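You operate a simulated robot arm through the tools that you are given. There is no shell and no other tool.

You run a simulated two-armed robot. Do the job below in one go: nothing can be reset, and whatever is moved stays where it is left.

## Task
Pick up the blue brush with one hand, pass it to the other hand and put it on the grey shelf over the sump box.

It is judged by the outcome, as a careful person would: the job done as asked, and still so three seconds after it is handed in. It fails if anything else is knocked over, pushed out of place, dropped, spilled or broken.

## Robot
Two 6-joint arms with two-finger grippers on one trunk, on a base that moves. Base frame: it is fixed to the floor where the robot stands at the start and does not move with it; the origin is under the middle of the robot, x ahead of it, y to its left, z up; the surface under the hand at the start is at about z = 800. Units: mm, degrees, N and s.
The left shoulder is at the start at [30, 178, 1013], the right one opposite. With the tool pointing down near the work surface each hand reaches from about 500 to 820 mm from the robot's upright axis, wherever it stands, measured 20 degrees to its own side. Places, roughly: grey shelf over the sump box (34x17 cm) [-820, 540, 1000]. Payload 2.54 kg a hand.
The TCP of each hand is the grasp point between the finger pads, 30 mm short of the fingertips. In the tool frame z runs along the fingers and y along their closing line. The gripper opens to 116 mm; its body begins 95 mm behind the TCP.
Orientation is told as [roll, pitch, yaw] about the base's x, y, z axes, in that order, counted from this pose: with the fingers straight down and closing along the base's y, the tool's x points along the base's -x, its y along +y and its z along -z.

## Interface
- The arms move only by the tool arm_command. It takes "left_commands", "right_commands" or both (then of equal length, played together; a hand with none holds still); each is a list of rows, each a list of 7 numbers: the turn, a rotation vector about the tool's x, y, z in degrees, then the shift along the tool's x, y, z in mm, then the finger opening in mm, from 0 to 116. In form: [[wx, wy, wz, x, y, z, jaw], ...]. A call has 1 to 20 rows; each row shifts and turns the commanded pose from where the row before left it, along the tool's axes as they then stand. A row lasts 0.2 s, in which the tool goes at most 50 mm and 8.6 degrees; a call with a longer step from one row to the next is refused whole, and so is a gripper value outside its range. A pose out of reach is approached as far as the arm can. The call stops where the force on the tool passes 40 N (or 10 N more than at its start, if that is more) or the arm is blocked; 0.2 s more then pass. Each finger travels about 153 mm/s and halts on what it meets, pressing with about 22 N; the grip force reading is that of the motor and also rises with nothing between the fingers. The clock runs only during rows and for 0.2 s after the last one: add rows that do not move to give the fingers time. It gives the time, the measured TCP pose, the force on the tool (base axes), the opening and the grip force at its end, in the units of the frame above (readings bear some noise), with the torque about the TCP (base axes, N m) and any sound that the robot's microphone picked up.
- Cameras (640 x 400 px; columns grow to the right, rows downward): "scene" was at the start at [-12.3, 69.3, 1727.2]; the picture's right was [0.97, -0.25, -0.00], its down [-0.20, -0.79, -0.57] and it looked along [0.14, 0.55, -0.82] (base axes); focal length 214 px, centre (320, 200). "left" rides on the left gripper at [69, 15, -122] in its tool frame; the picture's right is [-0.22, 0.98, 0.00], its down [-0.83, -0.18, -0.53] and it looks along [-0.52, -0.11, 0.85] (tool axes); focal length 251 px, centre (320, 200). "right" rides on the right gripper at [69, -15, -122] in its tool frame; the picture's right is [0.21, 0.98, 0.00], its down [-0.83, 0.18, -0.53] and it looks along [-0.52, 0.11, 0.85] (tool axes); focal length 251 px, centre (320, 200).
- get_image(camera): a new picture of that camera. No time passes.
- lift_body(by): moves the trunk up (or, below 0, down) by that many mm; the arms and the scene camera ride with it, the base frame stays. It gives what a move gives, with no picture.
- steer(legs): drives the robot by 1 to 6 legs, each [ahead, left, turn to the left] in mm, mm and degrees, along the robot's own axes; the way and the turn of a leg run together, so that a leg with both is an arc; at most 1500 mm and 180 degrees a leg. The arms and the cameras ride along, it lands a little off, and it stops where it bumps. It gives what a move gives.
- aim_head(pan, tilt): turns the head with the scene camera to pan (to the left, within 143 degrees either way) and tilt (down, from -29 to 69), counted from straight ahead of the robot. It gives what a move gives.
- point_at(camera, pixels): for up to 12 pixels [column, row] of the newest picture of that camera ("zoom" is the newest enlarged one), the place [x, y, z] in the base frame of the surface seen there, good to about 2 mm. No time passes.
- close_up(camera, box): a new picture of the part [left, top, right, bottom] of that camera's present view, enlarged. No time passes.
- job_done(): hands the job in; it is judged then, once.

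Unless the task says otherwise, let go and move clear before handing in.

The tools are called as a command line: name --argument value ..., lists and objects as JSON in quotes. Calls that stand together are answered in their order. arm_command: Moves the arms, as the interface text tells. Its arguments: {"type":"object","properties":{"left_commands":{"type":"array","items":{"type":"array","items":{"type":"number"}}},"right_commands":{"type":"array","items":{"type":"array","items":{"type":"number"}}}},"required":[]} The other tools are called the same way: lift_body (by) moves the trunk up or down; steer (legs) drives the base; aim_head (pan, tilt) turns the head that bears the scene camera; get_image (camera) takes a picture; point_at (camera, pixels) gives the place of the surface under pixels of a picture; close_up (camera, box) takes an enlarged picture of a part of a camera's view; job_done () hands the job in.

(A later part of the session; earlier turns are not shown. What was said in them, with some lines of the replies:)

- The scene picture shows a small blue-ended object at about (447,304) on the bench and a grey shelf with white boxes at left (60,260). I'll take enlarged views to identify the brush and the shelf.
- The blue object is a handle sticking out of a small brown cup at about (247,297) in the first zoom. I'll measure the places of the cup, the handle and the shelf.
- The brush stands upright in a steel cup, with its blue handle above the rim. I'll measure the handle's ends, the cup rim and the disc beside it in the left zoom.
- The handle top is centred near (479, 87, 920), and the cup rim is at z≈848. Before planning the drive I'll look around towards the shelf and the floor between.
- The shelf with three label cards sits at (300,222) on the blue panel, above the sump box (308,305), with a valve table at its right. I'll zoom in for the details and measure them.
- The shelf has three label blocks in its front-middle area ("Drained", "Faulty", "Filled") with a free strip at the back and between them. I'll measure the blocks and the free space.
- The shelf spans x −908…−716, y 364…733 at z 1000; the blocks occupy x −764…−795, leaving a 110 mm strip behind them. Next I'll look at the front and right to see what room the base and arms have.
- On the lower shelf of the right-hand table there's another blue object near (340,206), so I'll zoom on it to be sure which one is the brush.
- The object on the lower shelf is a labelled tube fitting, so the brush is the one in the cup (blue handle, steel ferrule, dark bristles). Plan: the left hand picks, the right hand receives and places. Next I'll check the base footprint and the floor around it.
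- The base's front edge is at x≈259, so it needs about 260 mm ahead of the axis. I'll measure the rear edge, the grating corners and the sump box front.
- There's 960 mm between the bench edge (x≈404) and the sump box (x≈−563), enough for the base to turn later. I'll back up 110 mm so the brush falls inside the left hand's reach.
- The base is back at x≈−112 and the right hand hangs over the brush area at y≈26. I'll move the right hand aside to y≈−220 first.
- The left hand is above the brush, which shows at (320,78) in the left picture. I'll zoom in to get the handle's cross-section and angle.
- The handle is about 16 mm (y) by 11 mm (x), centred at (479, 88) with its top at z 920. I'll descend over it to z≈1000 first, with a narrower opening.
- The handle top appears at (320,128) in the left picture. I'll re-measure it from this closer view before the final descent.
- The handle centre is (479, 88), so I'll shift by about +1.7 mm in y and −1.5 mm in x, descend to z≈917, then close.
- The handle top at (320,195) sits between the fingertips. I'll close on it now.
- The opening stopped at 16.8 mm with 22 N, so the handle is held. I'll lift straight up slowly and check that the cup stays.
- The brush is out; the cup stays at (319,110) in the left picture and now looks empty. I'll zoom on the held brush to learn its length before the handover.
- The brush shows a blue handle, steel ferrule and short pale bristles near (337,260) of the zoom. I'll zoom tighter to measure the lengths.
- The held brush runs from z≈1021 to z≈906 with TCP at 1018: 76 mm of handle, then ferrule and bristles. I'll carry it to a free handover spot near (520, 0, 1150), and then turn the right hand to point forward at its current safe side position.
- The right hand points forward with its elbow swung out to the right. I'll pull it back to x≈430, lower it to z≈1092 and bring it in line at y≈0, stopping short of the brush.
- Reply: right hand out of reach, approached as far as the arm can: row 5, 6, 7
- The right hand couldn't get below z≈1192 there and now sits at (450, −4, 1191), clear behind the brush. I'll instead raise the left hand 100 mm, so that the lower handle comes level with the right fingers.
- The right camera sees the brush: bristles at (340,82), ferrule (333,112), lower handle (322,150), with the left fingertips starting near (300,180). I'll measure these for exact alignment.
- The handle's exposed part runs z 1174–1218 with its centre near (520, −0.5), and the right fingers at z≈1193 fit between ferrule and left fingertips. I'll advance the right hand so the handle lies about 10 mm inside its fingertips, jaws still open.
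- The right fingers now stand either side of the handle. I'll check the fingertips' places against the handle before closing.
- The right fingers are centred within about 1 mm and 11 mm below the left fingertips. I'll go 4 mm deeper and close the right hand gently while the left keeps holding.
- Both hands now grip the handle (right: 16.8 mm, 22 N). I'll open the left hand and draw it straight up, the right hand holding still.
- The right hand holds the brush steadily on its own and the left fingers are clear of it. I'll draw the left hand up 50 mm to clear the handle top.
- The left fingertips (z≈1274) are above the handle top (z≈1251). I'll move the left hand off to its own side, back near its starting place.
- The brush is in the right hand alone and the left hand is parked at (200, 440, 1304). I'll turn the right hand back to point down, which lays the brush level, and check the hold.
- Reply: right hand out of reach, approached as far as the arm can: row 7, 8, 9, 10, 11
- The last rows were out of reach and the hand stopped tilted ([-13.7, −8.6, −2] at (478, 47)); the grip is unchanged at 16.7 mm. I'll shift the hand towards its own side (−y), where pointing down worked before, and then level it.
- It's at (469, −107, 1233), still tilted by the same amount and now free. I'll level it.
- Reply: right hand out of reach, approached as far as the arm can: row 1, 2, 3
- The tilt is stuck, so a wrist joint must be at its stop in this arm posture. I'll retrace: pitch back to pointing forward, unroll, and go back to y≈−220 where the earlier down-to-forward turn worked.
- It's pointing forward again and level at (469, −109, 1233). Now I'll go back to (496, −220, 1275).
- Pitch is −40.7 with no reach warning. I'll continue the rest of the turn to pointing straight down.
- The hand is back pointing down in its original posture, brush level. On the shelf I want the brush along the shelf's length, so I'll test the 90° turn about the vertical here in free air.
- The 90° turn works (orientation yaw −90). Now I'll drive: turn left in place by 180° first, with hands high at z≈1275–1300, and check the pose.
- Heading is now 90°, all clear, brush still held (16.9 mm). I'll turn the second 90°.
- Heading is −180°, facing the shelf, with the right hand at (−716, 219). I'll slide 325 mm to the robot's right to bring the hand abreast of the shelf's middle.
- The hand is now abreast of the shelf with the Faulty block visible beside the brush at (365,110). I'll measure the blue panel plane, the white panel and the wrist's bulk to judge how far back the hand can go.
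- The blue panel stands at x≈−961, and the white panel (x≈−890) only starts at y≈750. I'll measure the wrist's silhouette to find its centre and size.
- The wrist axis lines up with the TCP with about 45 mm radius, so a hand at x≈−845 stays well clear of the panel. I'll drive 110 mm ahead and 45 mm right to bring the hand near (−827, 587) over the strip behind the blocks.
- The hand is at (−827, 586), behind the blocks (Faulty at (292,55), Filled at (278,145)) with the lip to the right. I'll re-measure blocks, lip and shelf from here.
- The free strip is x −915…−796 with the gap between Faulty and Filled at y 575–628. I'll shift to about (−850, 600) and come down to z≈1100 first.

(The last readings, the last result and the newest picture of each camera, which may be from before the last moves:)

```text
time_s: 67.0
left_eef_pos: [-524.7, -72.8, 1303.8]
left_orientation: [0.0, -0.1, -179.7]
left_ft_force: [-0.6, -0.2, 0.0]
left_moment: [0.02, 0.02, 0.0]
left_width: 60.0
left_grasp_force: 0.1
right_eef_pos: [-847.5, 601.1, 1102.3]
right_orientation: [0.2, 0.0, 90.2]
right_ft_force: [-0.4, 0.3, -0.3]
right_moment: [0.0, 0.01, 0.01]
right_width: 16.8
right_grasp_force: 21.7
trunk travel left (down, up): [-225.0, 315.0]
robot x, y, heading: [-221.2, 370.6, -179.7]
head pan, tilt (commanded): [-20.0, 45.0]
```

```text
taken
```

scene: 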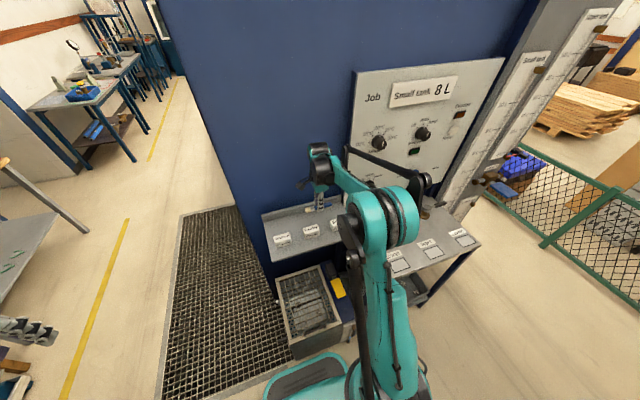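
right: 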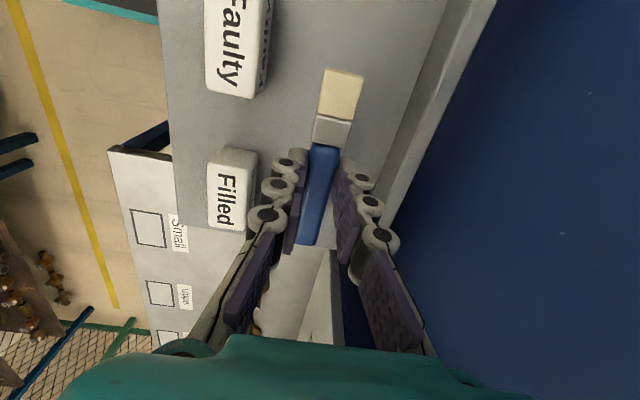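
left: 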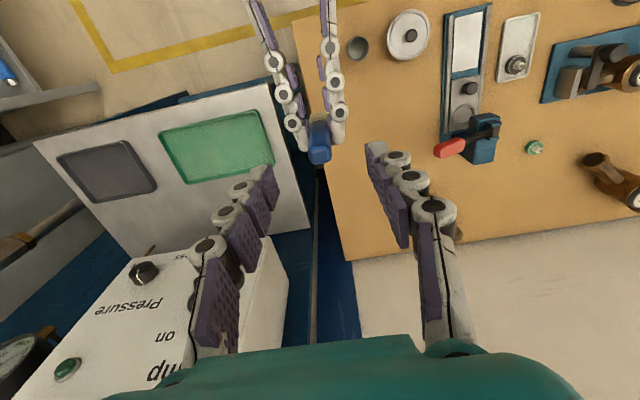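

Hand at (−847.5, 601, 1102), clear of Filled (232,190) and the lip. I'll descend to z≈1036, a few mm above touching.

arm_command --right_commands '[[0, 0, 0, 0, 0, 20, 4], [0, 0, 0, 0, 0, 20, 4], [0, 0, 0, 0, 0, 15, 4], [0, 0, 0, 0, 0, 10, 4], [0, 0, 0, 0, 0, 0, 4]]'

get_image --camera "right"

close_up --camera "scene" --box '[250, 140, 400, 270]'

```text
time_s: 68.2
left_eef_pos: [-527.2, -72.0, 1302.5]
left_orientation: [0.0, -0.1, -179.8]
left_ft_force: [0.0, -0.2, -0.5]
left_moment: [0.0, 0.02, -0.03]
left_width: 60.1
left_grasp_force: 0.2
right_eef_pos: [-848.3, 600.1, 1036.9]
right_orientation: [0.1, 0.0, 90.2]
right_ft_force: [0.1, -0.4, -0.2]
right_moment: [-0.05, 0.03, -0.01]
right_width: 17.0
right_grasp_force: 21.8
trunk travel left (down, up): [-225.0, 315.0]
robot x, y, heading: [-219.8, 364.6, -179.4]
head pan, tilt (commanded): [-20.0, 45.0]
```

```text
taken
```

right: 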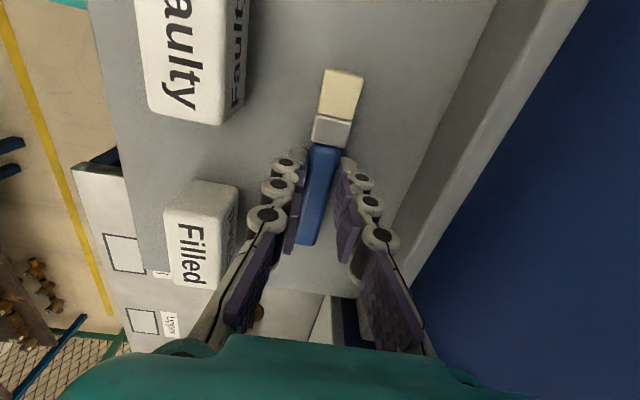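

```text
3.08 times, centred on (325, 205) of scene
```

zoom: 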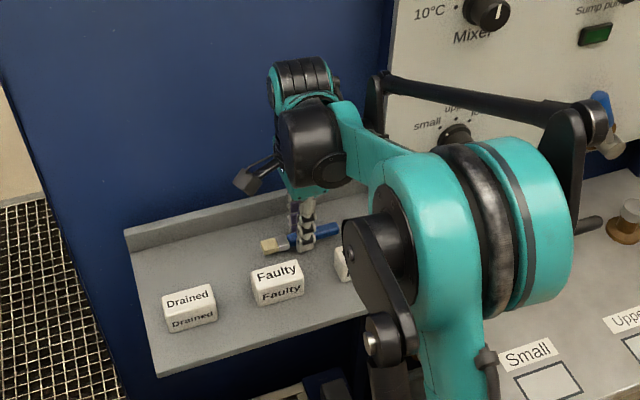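

The brush hovers above the strip with no contact force. I'll measure its height above the shelf from the right camera.

point_at --camera "right" --pixels '[[342, 85], [345, 105], [333, 130], [322, 155], [310, 235], [370, 90], [300, 110], [375, 150], [300, 152], [350, 160], [240, 185], [440, 130]]'

close_up --camera "right" --box '[250, 50, 410, 200]'

```text
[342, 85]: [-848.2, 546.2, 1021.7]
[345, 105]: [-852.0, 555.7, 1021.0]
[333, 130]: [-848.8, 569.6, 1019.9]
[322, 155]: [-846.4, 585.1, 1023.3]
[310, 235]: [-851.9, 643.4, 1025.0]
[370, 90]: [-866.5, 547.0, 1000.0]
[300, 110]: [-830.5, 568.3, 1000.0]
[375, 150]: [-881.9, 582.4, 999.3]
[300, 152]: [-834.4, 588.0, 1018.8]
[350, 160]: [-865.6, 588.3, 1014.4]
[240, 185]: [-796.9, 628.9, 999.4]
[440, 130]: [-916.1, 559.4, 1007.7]
```

```text
2.67 times, centred on (330, 125) of right
```

zoom: 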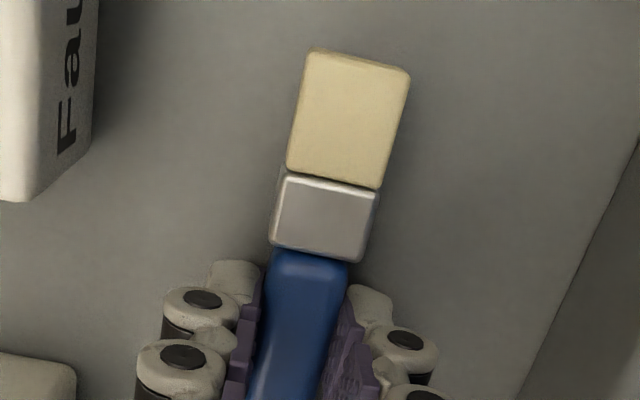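

The handle's top is at z≈1024 (bottom ≈1011) over the shelf at 1000, the fingertips at about 1007. I'll lower in small steps and watch the force.

arm_command --right_commands '[[0, 0, 0, 0, 0, 2, 4], [0, 0, 0, 0, 0, 2, 4], [0, 0, 0, 0, 0, 0, 4]]'

arm_command --right_commands '[[0, 0, 0, 0, 0, 1, 4], [0, 0, 0, 0, 0, 0, 4]]'

arm_command --right_commands '[[0, 0, 0, 0, 0, 1, 4], [0, 0, 0, 0, 0, 0, 4]]'

```text
time_s: 69.0
left_eef_pos: [-527.3, -72.3, 1302.6]
left_orientation: [0.0, -0.2, -179.7]
left_ft_force: [-0.4, -0.2, -0.3]
left_moment: [0.0, 0.0, 0.0]
left_width: 60.1
left_grasp_force: 0.1
right_eef_pos: [-850.0, 600.9, 1031.7]
right_orientation: [0.1, 0.0, 90.3]
right_ft_force: [0.8, -0.2, 0.2]
right_moment: [0.03, 0.02, -0.01]
right_width: 17.1
right_grasp_force: 21.8
trunk travel left (down, up): [-225.0, 315.0]
robot x, y, heading: [-221.6, 369.3, -179.7]
head pan, tilt (commanded): [-20.0, 45.0]
```

```text
time_s: 69.6
left_eef_pos: [-525.9, -72.6, 1303.2]
left_orientation: [0.0, -0.1, -179.7]
left_ft_force: [0.7, 0.1, -1.3]
left_moment: [-0.01, -0.05, 0.01]
left_width: 59.9
left_grasp_force: 0.1
right_eef_pos: [-848.6, 601.0, 1031.1]
right_orientation: [0.1, -0.1, 90.2]
right_ft_force: [0.7, 0.3, 0.1]
right_moment: [0.02, 0.02, 0.01]
right_width: 16.8
right_grasp_force: 21.7
trunk travel left (down, up): [-225.0, 315.0]
robot x, y, heading: [-225.8, 372.6, -179.6]
head pan, tilt (commanded): [-20.0, 45.0]
```

```text
time_s: 70.2
left_eef_pos: [-526.5, -71.8, 1302.9]
left_orientation: [0.0, -0.1, -179.8]
left_ft_force: [0.4, 0.0, -0.7]
left_moment: [0.01, 0.0, 0.02]
left_width: 60.1
left_grasp_force: 0.1
right_eef_pos: [-849.8, 600.1, 1030.7]
right_orientation: [0.1, -0.1, 90.2]
right_ft_force: [-0.3, 0.2, 0.0]
right_moment: [-0.05, 0.03, 0.03]
right_width: 17.0
right_grasp_force: 22.1
trunk travel left (down, up): [-225.0, 315.0]
robot x, y, heading: [-219.0, 367.2, -179.6]
head pan, tilt (commanded): [-20.0, 45.0]
```

Still no contact force at z≈1030.7. I'll continue 1 mm at a time.

arm_command --right_commands '[[0, 0, 0, 0, 0, 1, 4], [0, 0, 0, 0, 0, 0, 4]]'

arm_command --right_commands '[[0, 0, 0, 0, 0, 1, 4], [0, 0, 0, 0, 0, 0, 4]]'

point_at --camera "right" --pixels '[[322, 155], [333, 130], [345, 105], [370, 90], [310, 235]]'

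```text
time_s: 70.8
left_eef_pos: [-526.6, -71.6, 1303.3]
left_orientation: [0.0, -0.1, -179.8]
left_ft_force: [0.8, 0.0, 0.4]
left_moment: [0.0, 0.01, 0.0]
left_width: 60.2
left_grasp_force: 0.0
right_eef_pos: [-848.3, 599.5, 1030.0]
right_orientation: [0.1, -0.1, 90.2]
right_ft_force: [0.2, -0.3, -0.6]
right_moment: [0.02, 0.02, -0.03]
right_width: 17.3
right_grasp_force: 22.4
trunk travel left (down, up): [-225.0, 315.0]
robot x, y, heading: [-218.1, 366.5, -179.8]
head pan, tilt (commanded): [-20.0, 45.0]
```

```text
time_s: 71.4
left_eef_pos: [-526.4, -73.2, 1303.8]
left_orientation: [0.0, -0.2, -179.8]
left_ft_force: [-0.6, -0.5, 0.1]
left_moment: [0.03, -0.02, -0.01]
left_width: 59.9
left_grasp_force: 0.0
right_eef_pos: [-849.7, 599.9, 1029.2]
right_orientation: [0.2, -0.1, 90.2]
right_ft_force: [-0.7, -0.5, 7.0]
right_moment: [-0.01, -0.02, 0.04]
right_width: 16.9
right_grasp_force: 21.9
trunk travel left (down, up): [-225.0, 315.0]
robot x, y, heading: [-217.0, 369.0, -179.5]
head pan, tilt (commanded): [-20.0, 45.0]
```

```text
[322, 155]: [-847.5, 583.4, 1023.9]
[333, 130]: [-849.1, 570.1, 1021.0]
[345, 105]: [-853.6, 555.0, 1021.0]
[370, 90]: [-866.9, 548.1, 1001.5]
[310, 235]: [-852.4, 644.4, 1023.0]
```

Contact: 7 N at z≈1029, the fingertips just touching the shelf. I'll back off 1 mm and open slowly so that the brush settles.

arm_command --right_commands '[[0, 0, 0, 0, 0, -1, 4], [0, 0, 0, 0, 0, 0, 16], [0, 0, 0, 0, 0, 0, 18], [0, 0, 0, 0, 0, 0, 20], [0, 0, 0, 0, 0, 0, 23], [0, 0, 0, 0, 0, 0, 26], [0, 0, 0, 0, 0, 0, 26]]'

get_image --camera "right"

close_up --camera "right" --box '[250, 50, 410, 200]'

```text
time_s: 73.0
left_eef_pos: [-528.2, -72.4, 1303.6]
left_orientation: [0.1, -0.2, -179.8]
left_ft_force: [-0.4, -0.1, 0.4]
left_moment: [-0.01, 0.0, 0.0]
left_width: 60.0
left_grasp_force: 0.1
right_eef_pos: [-848.6, 601.1, 1030.2]
right_orientation: [0.1, 0.0, 90.2]
right_ft_force: [-0.9, 0.5, 1.3]
right_moment: [-0.01, -0.03, -0.02]
right_width: 25.5
right_grasp_force: 0.1
trunk travel left (down, up): [-225.0, 315.0]
robot x, y, heading: [-222.3, 368.0, -179.9]
head pan, tilt (commanded): [-20.0, 45.0]
```

```text
taken
```

right: 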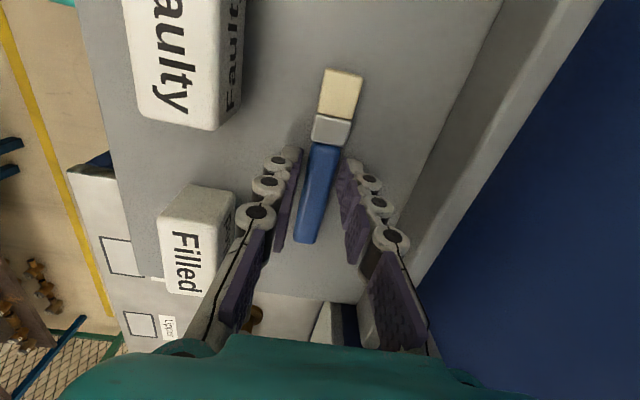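

```text
2.67 times, centred on (330, 125) of right
```

zoom: 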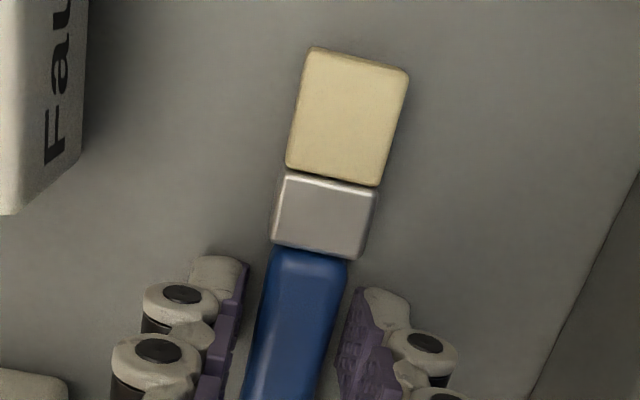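

The fingers are free of the brush (25.5 mm opening, 0 N) and it appears to lie on the shelf. I'll check its height, then widen slightly and go straight up.

point_at --camera "right" --pixels '[[322, 155], [333, 130], [342, 90], [308, 235], [375, 110], [300, 115]]'

arm_command --right_commands '[[0, 0, 0, 0, 0, 0, 32], [0, 0, 0, 0, 0, 0, 34], [0, 0, 0, 0, 0, -5, 34], [0, 0, 0, 0, 0, -15, 34], [0, 0, 0, 0, 0, -25, 34], [0, 0, 0, 0, 0, -40, 34], [0, 0, 0, 0, 0, -40, 34], [0, 0, 0, 0, 0, 0, 34]]'

get_image --camera "right"

close_up --camera "scene" --box '[250, 140, 400, 270]'

```text
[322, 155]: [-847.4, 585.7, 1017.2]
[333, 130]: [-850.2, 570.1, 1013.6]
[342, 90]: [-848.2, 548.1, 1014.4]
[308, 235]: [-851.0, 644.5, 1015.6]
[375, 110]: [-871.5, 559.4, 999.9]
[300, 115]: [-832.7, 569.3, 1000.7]
```

```text
time_s: 74.8
left_eef_pos: [-527.0, -72.6, 1303.7]
left_orientation: [-0.1, -0.3, -179.7]
left_ft_force: [-1.0, -0.4, 0.4]
left_moment: [0.03, 0.02, -0.06]
left_width: 59.9
left_grasp_force: 0.1
right_eef_pos: [-849.6, 602.1, 1155.0]
right_orientation: [0.1, -0.1, 90.2]
right_ft_force: [-0.2, 0.5, -0.3]
right_moment: [0.03, -0.01, -0.02]
right_width: 34.1
right_grasp_force: 0.1
trunk travel left (down, up): [-225.0, 315.0]
robot x, y, heading: [-220.4, 369.1, -179.8]
head pan, tilt (commanded): [-20.0, 45.0]
```

```text
taken
```

right: 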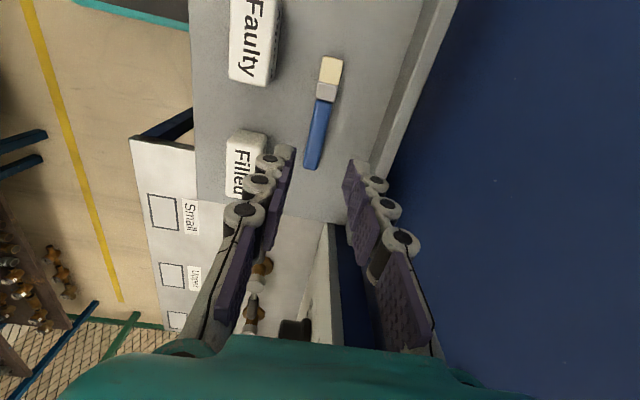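

```text
3.08 times, centred on (325, 205) of scene
```

zoom: 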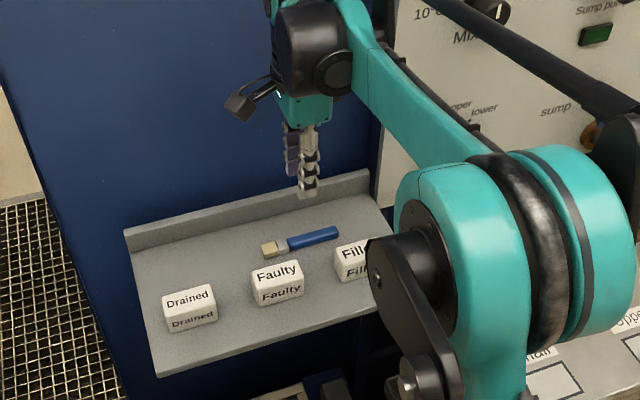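

The brush lies flat behind the Faulty and Filled blocks, and all three blocks are where they were. I'll raise the hand further, drive the base back, and check everything once more.

arm_command --right_commands '[[0, 0, 0, 0, 0, -40, 34], [0, 0, 0, 0, 0, -40, 34], [0, 0, 0, 0, 0, -38, 34], [0, 0, 0, 0, 0, 0, 34]]'

steer --legs '[[-120, 0, 0]]'

get_image --camera "scene"

close_up --camera "scene" --box '[260, 170, 380, 250]'

```text
time_s: 75.8
left_eef_pos: [-526.6, -72.9, 1303.1]
left_orientation: [0.0, -0.1, -179.7]
left_ft_force: [-0.9, 0.3, 0.5]
left_moment: [0.02, -0.02, -0.01]
left_width: 59.8
left_grasp_force: 0.0
right_eef_pos: [-847.1, 599.7, 1272.2]
right_orientation: [0.2, -0.1, 90.1]
right_ft_force: [0.0, 0.5, -0.6]
right_moment: [-0.01, -0.01, 0.0]
right_width: 34.0
right_grasp_force: 0.0
trunk travel left (down, up): [-225.0, 315.0]
robot x, y, heading: [-218.3, 370.1, -179.8]
head pan, tilt (commanded): [-20.0, 45.0]
```

```text
time_s: 77.0
left_eef_pos: [-405.7, -70.9, 1304.2]
left_orientation: [0.0, -0.1, -179.6]
left_ft_force: [0.7, -0.1, 0.4]
left_moment: [0.01, 0.04, -0.01]
left_width: 60.0
left_grasp_force: 0.0
right_eef_pos: [-726.3, 599.7, 1272.2]
right_orientation: [0.2, -0.1, 90.2]
right_ft_force: [1.0, -0.3, 0.4]
right_moment: [-0.02, 0.04, -0.01]
right_width: 33.8
right_grasp_force: 0.1
trunk travel left (down, up): [-225.0, 315.0]
robot x, y, heading: [-103.2, 369.1, -179.6]
head pan, tilt (commanded): [-20.0, 45.0]
```

```text
taken
```

scene: 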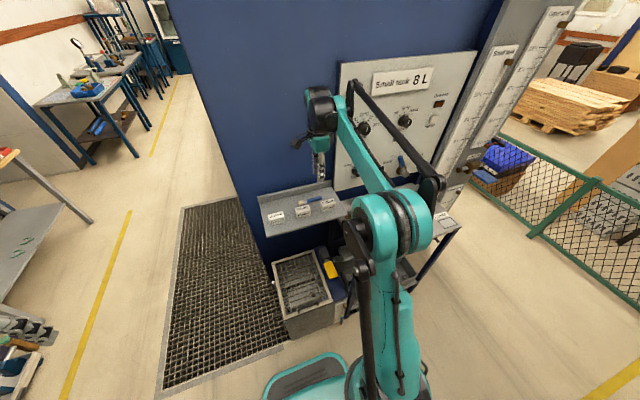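

```text
5.00 times, centred on (320, 210) of scene
```

zoom: 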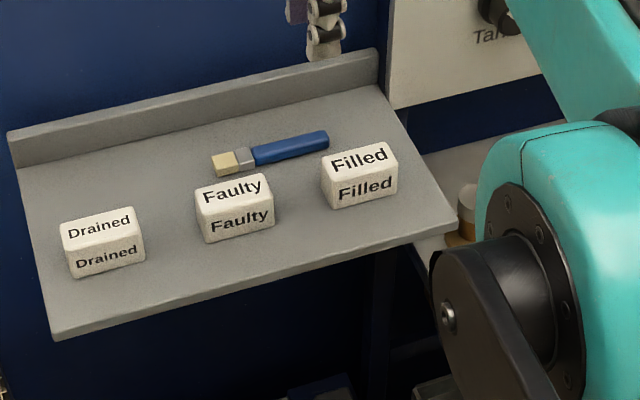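

The close-up shows the brush lying flat on the grey shelf behind the undisturbed Drained, Faulty and Filled blocks. Both hands are empty and clear, and the cup was left standing on the bench, so I'll hand the job in.

job_done

```text
The job is handed in.
```

The blue brush is lying flat on the grey shelf over the sump box, in the strip behind the Faulty and Filled blocks. The left hand took it out of its cup on the bench and passed it to the right hand, which put it on the shelf.

- **Surroundings:** the last close-up shows the three label blocks still in place. The cup was still standing on the bench when I last saw it, during the drive over.
- **Handling:** while turning to point down after the pass, the right hand reached the limit of its reach and I had to retrace part of the move. The grip on the brush did not change. On release the brush dropped a few millimetres onto the shelf.
- **Robot now:** both hands are empty and raised, and the base has backed 120 mm away from the shelf.
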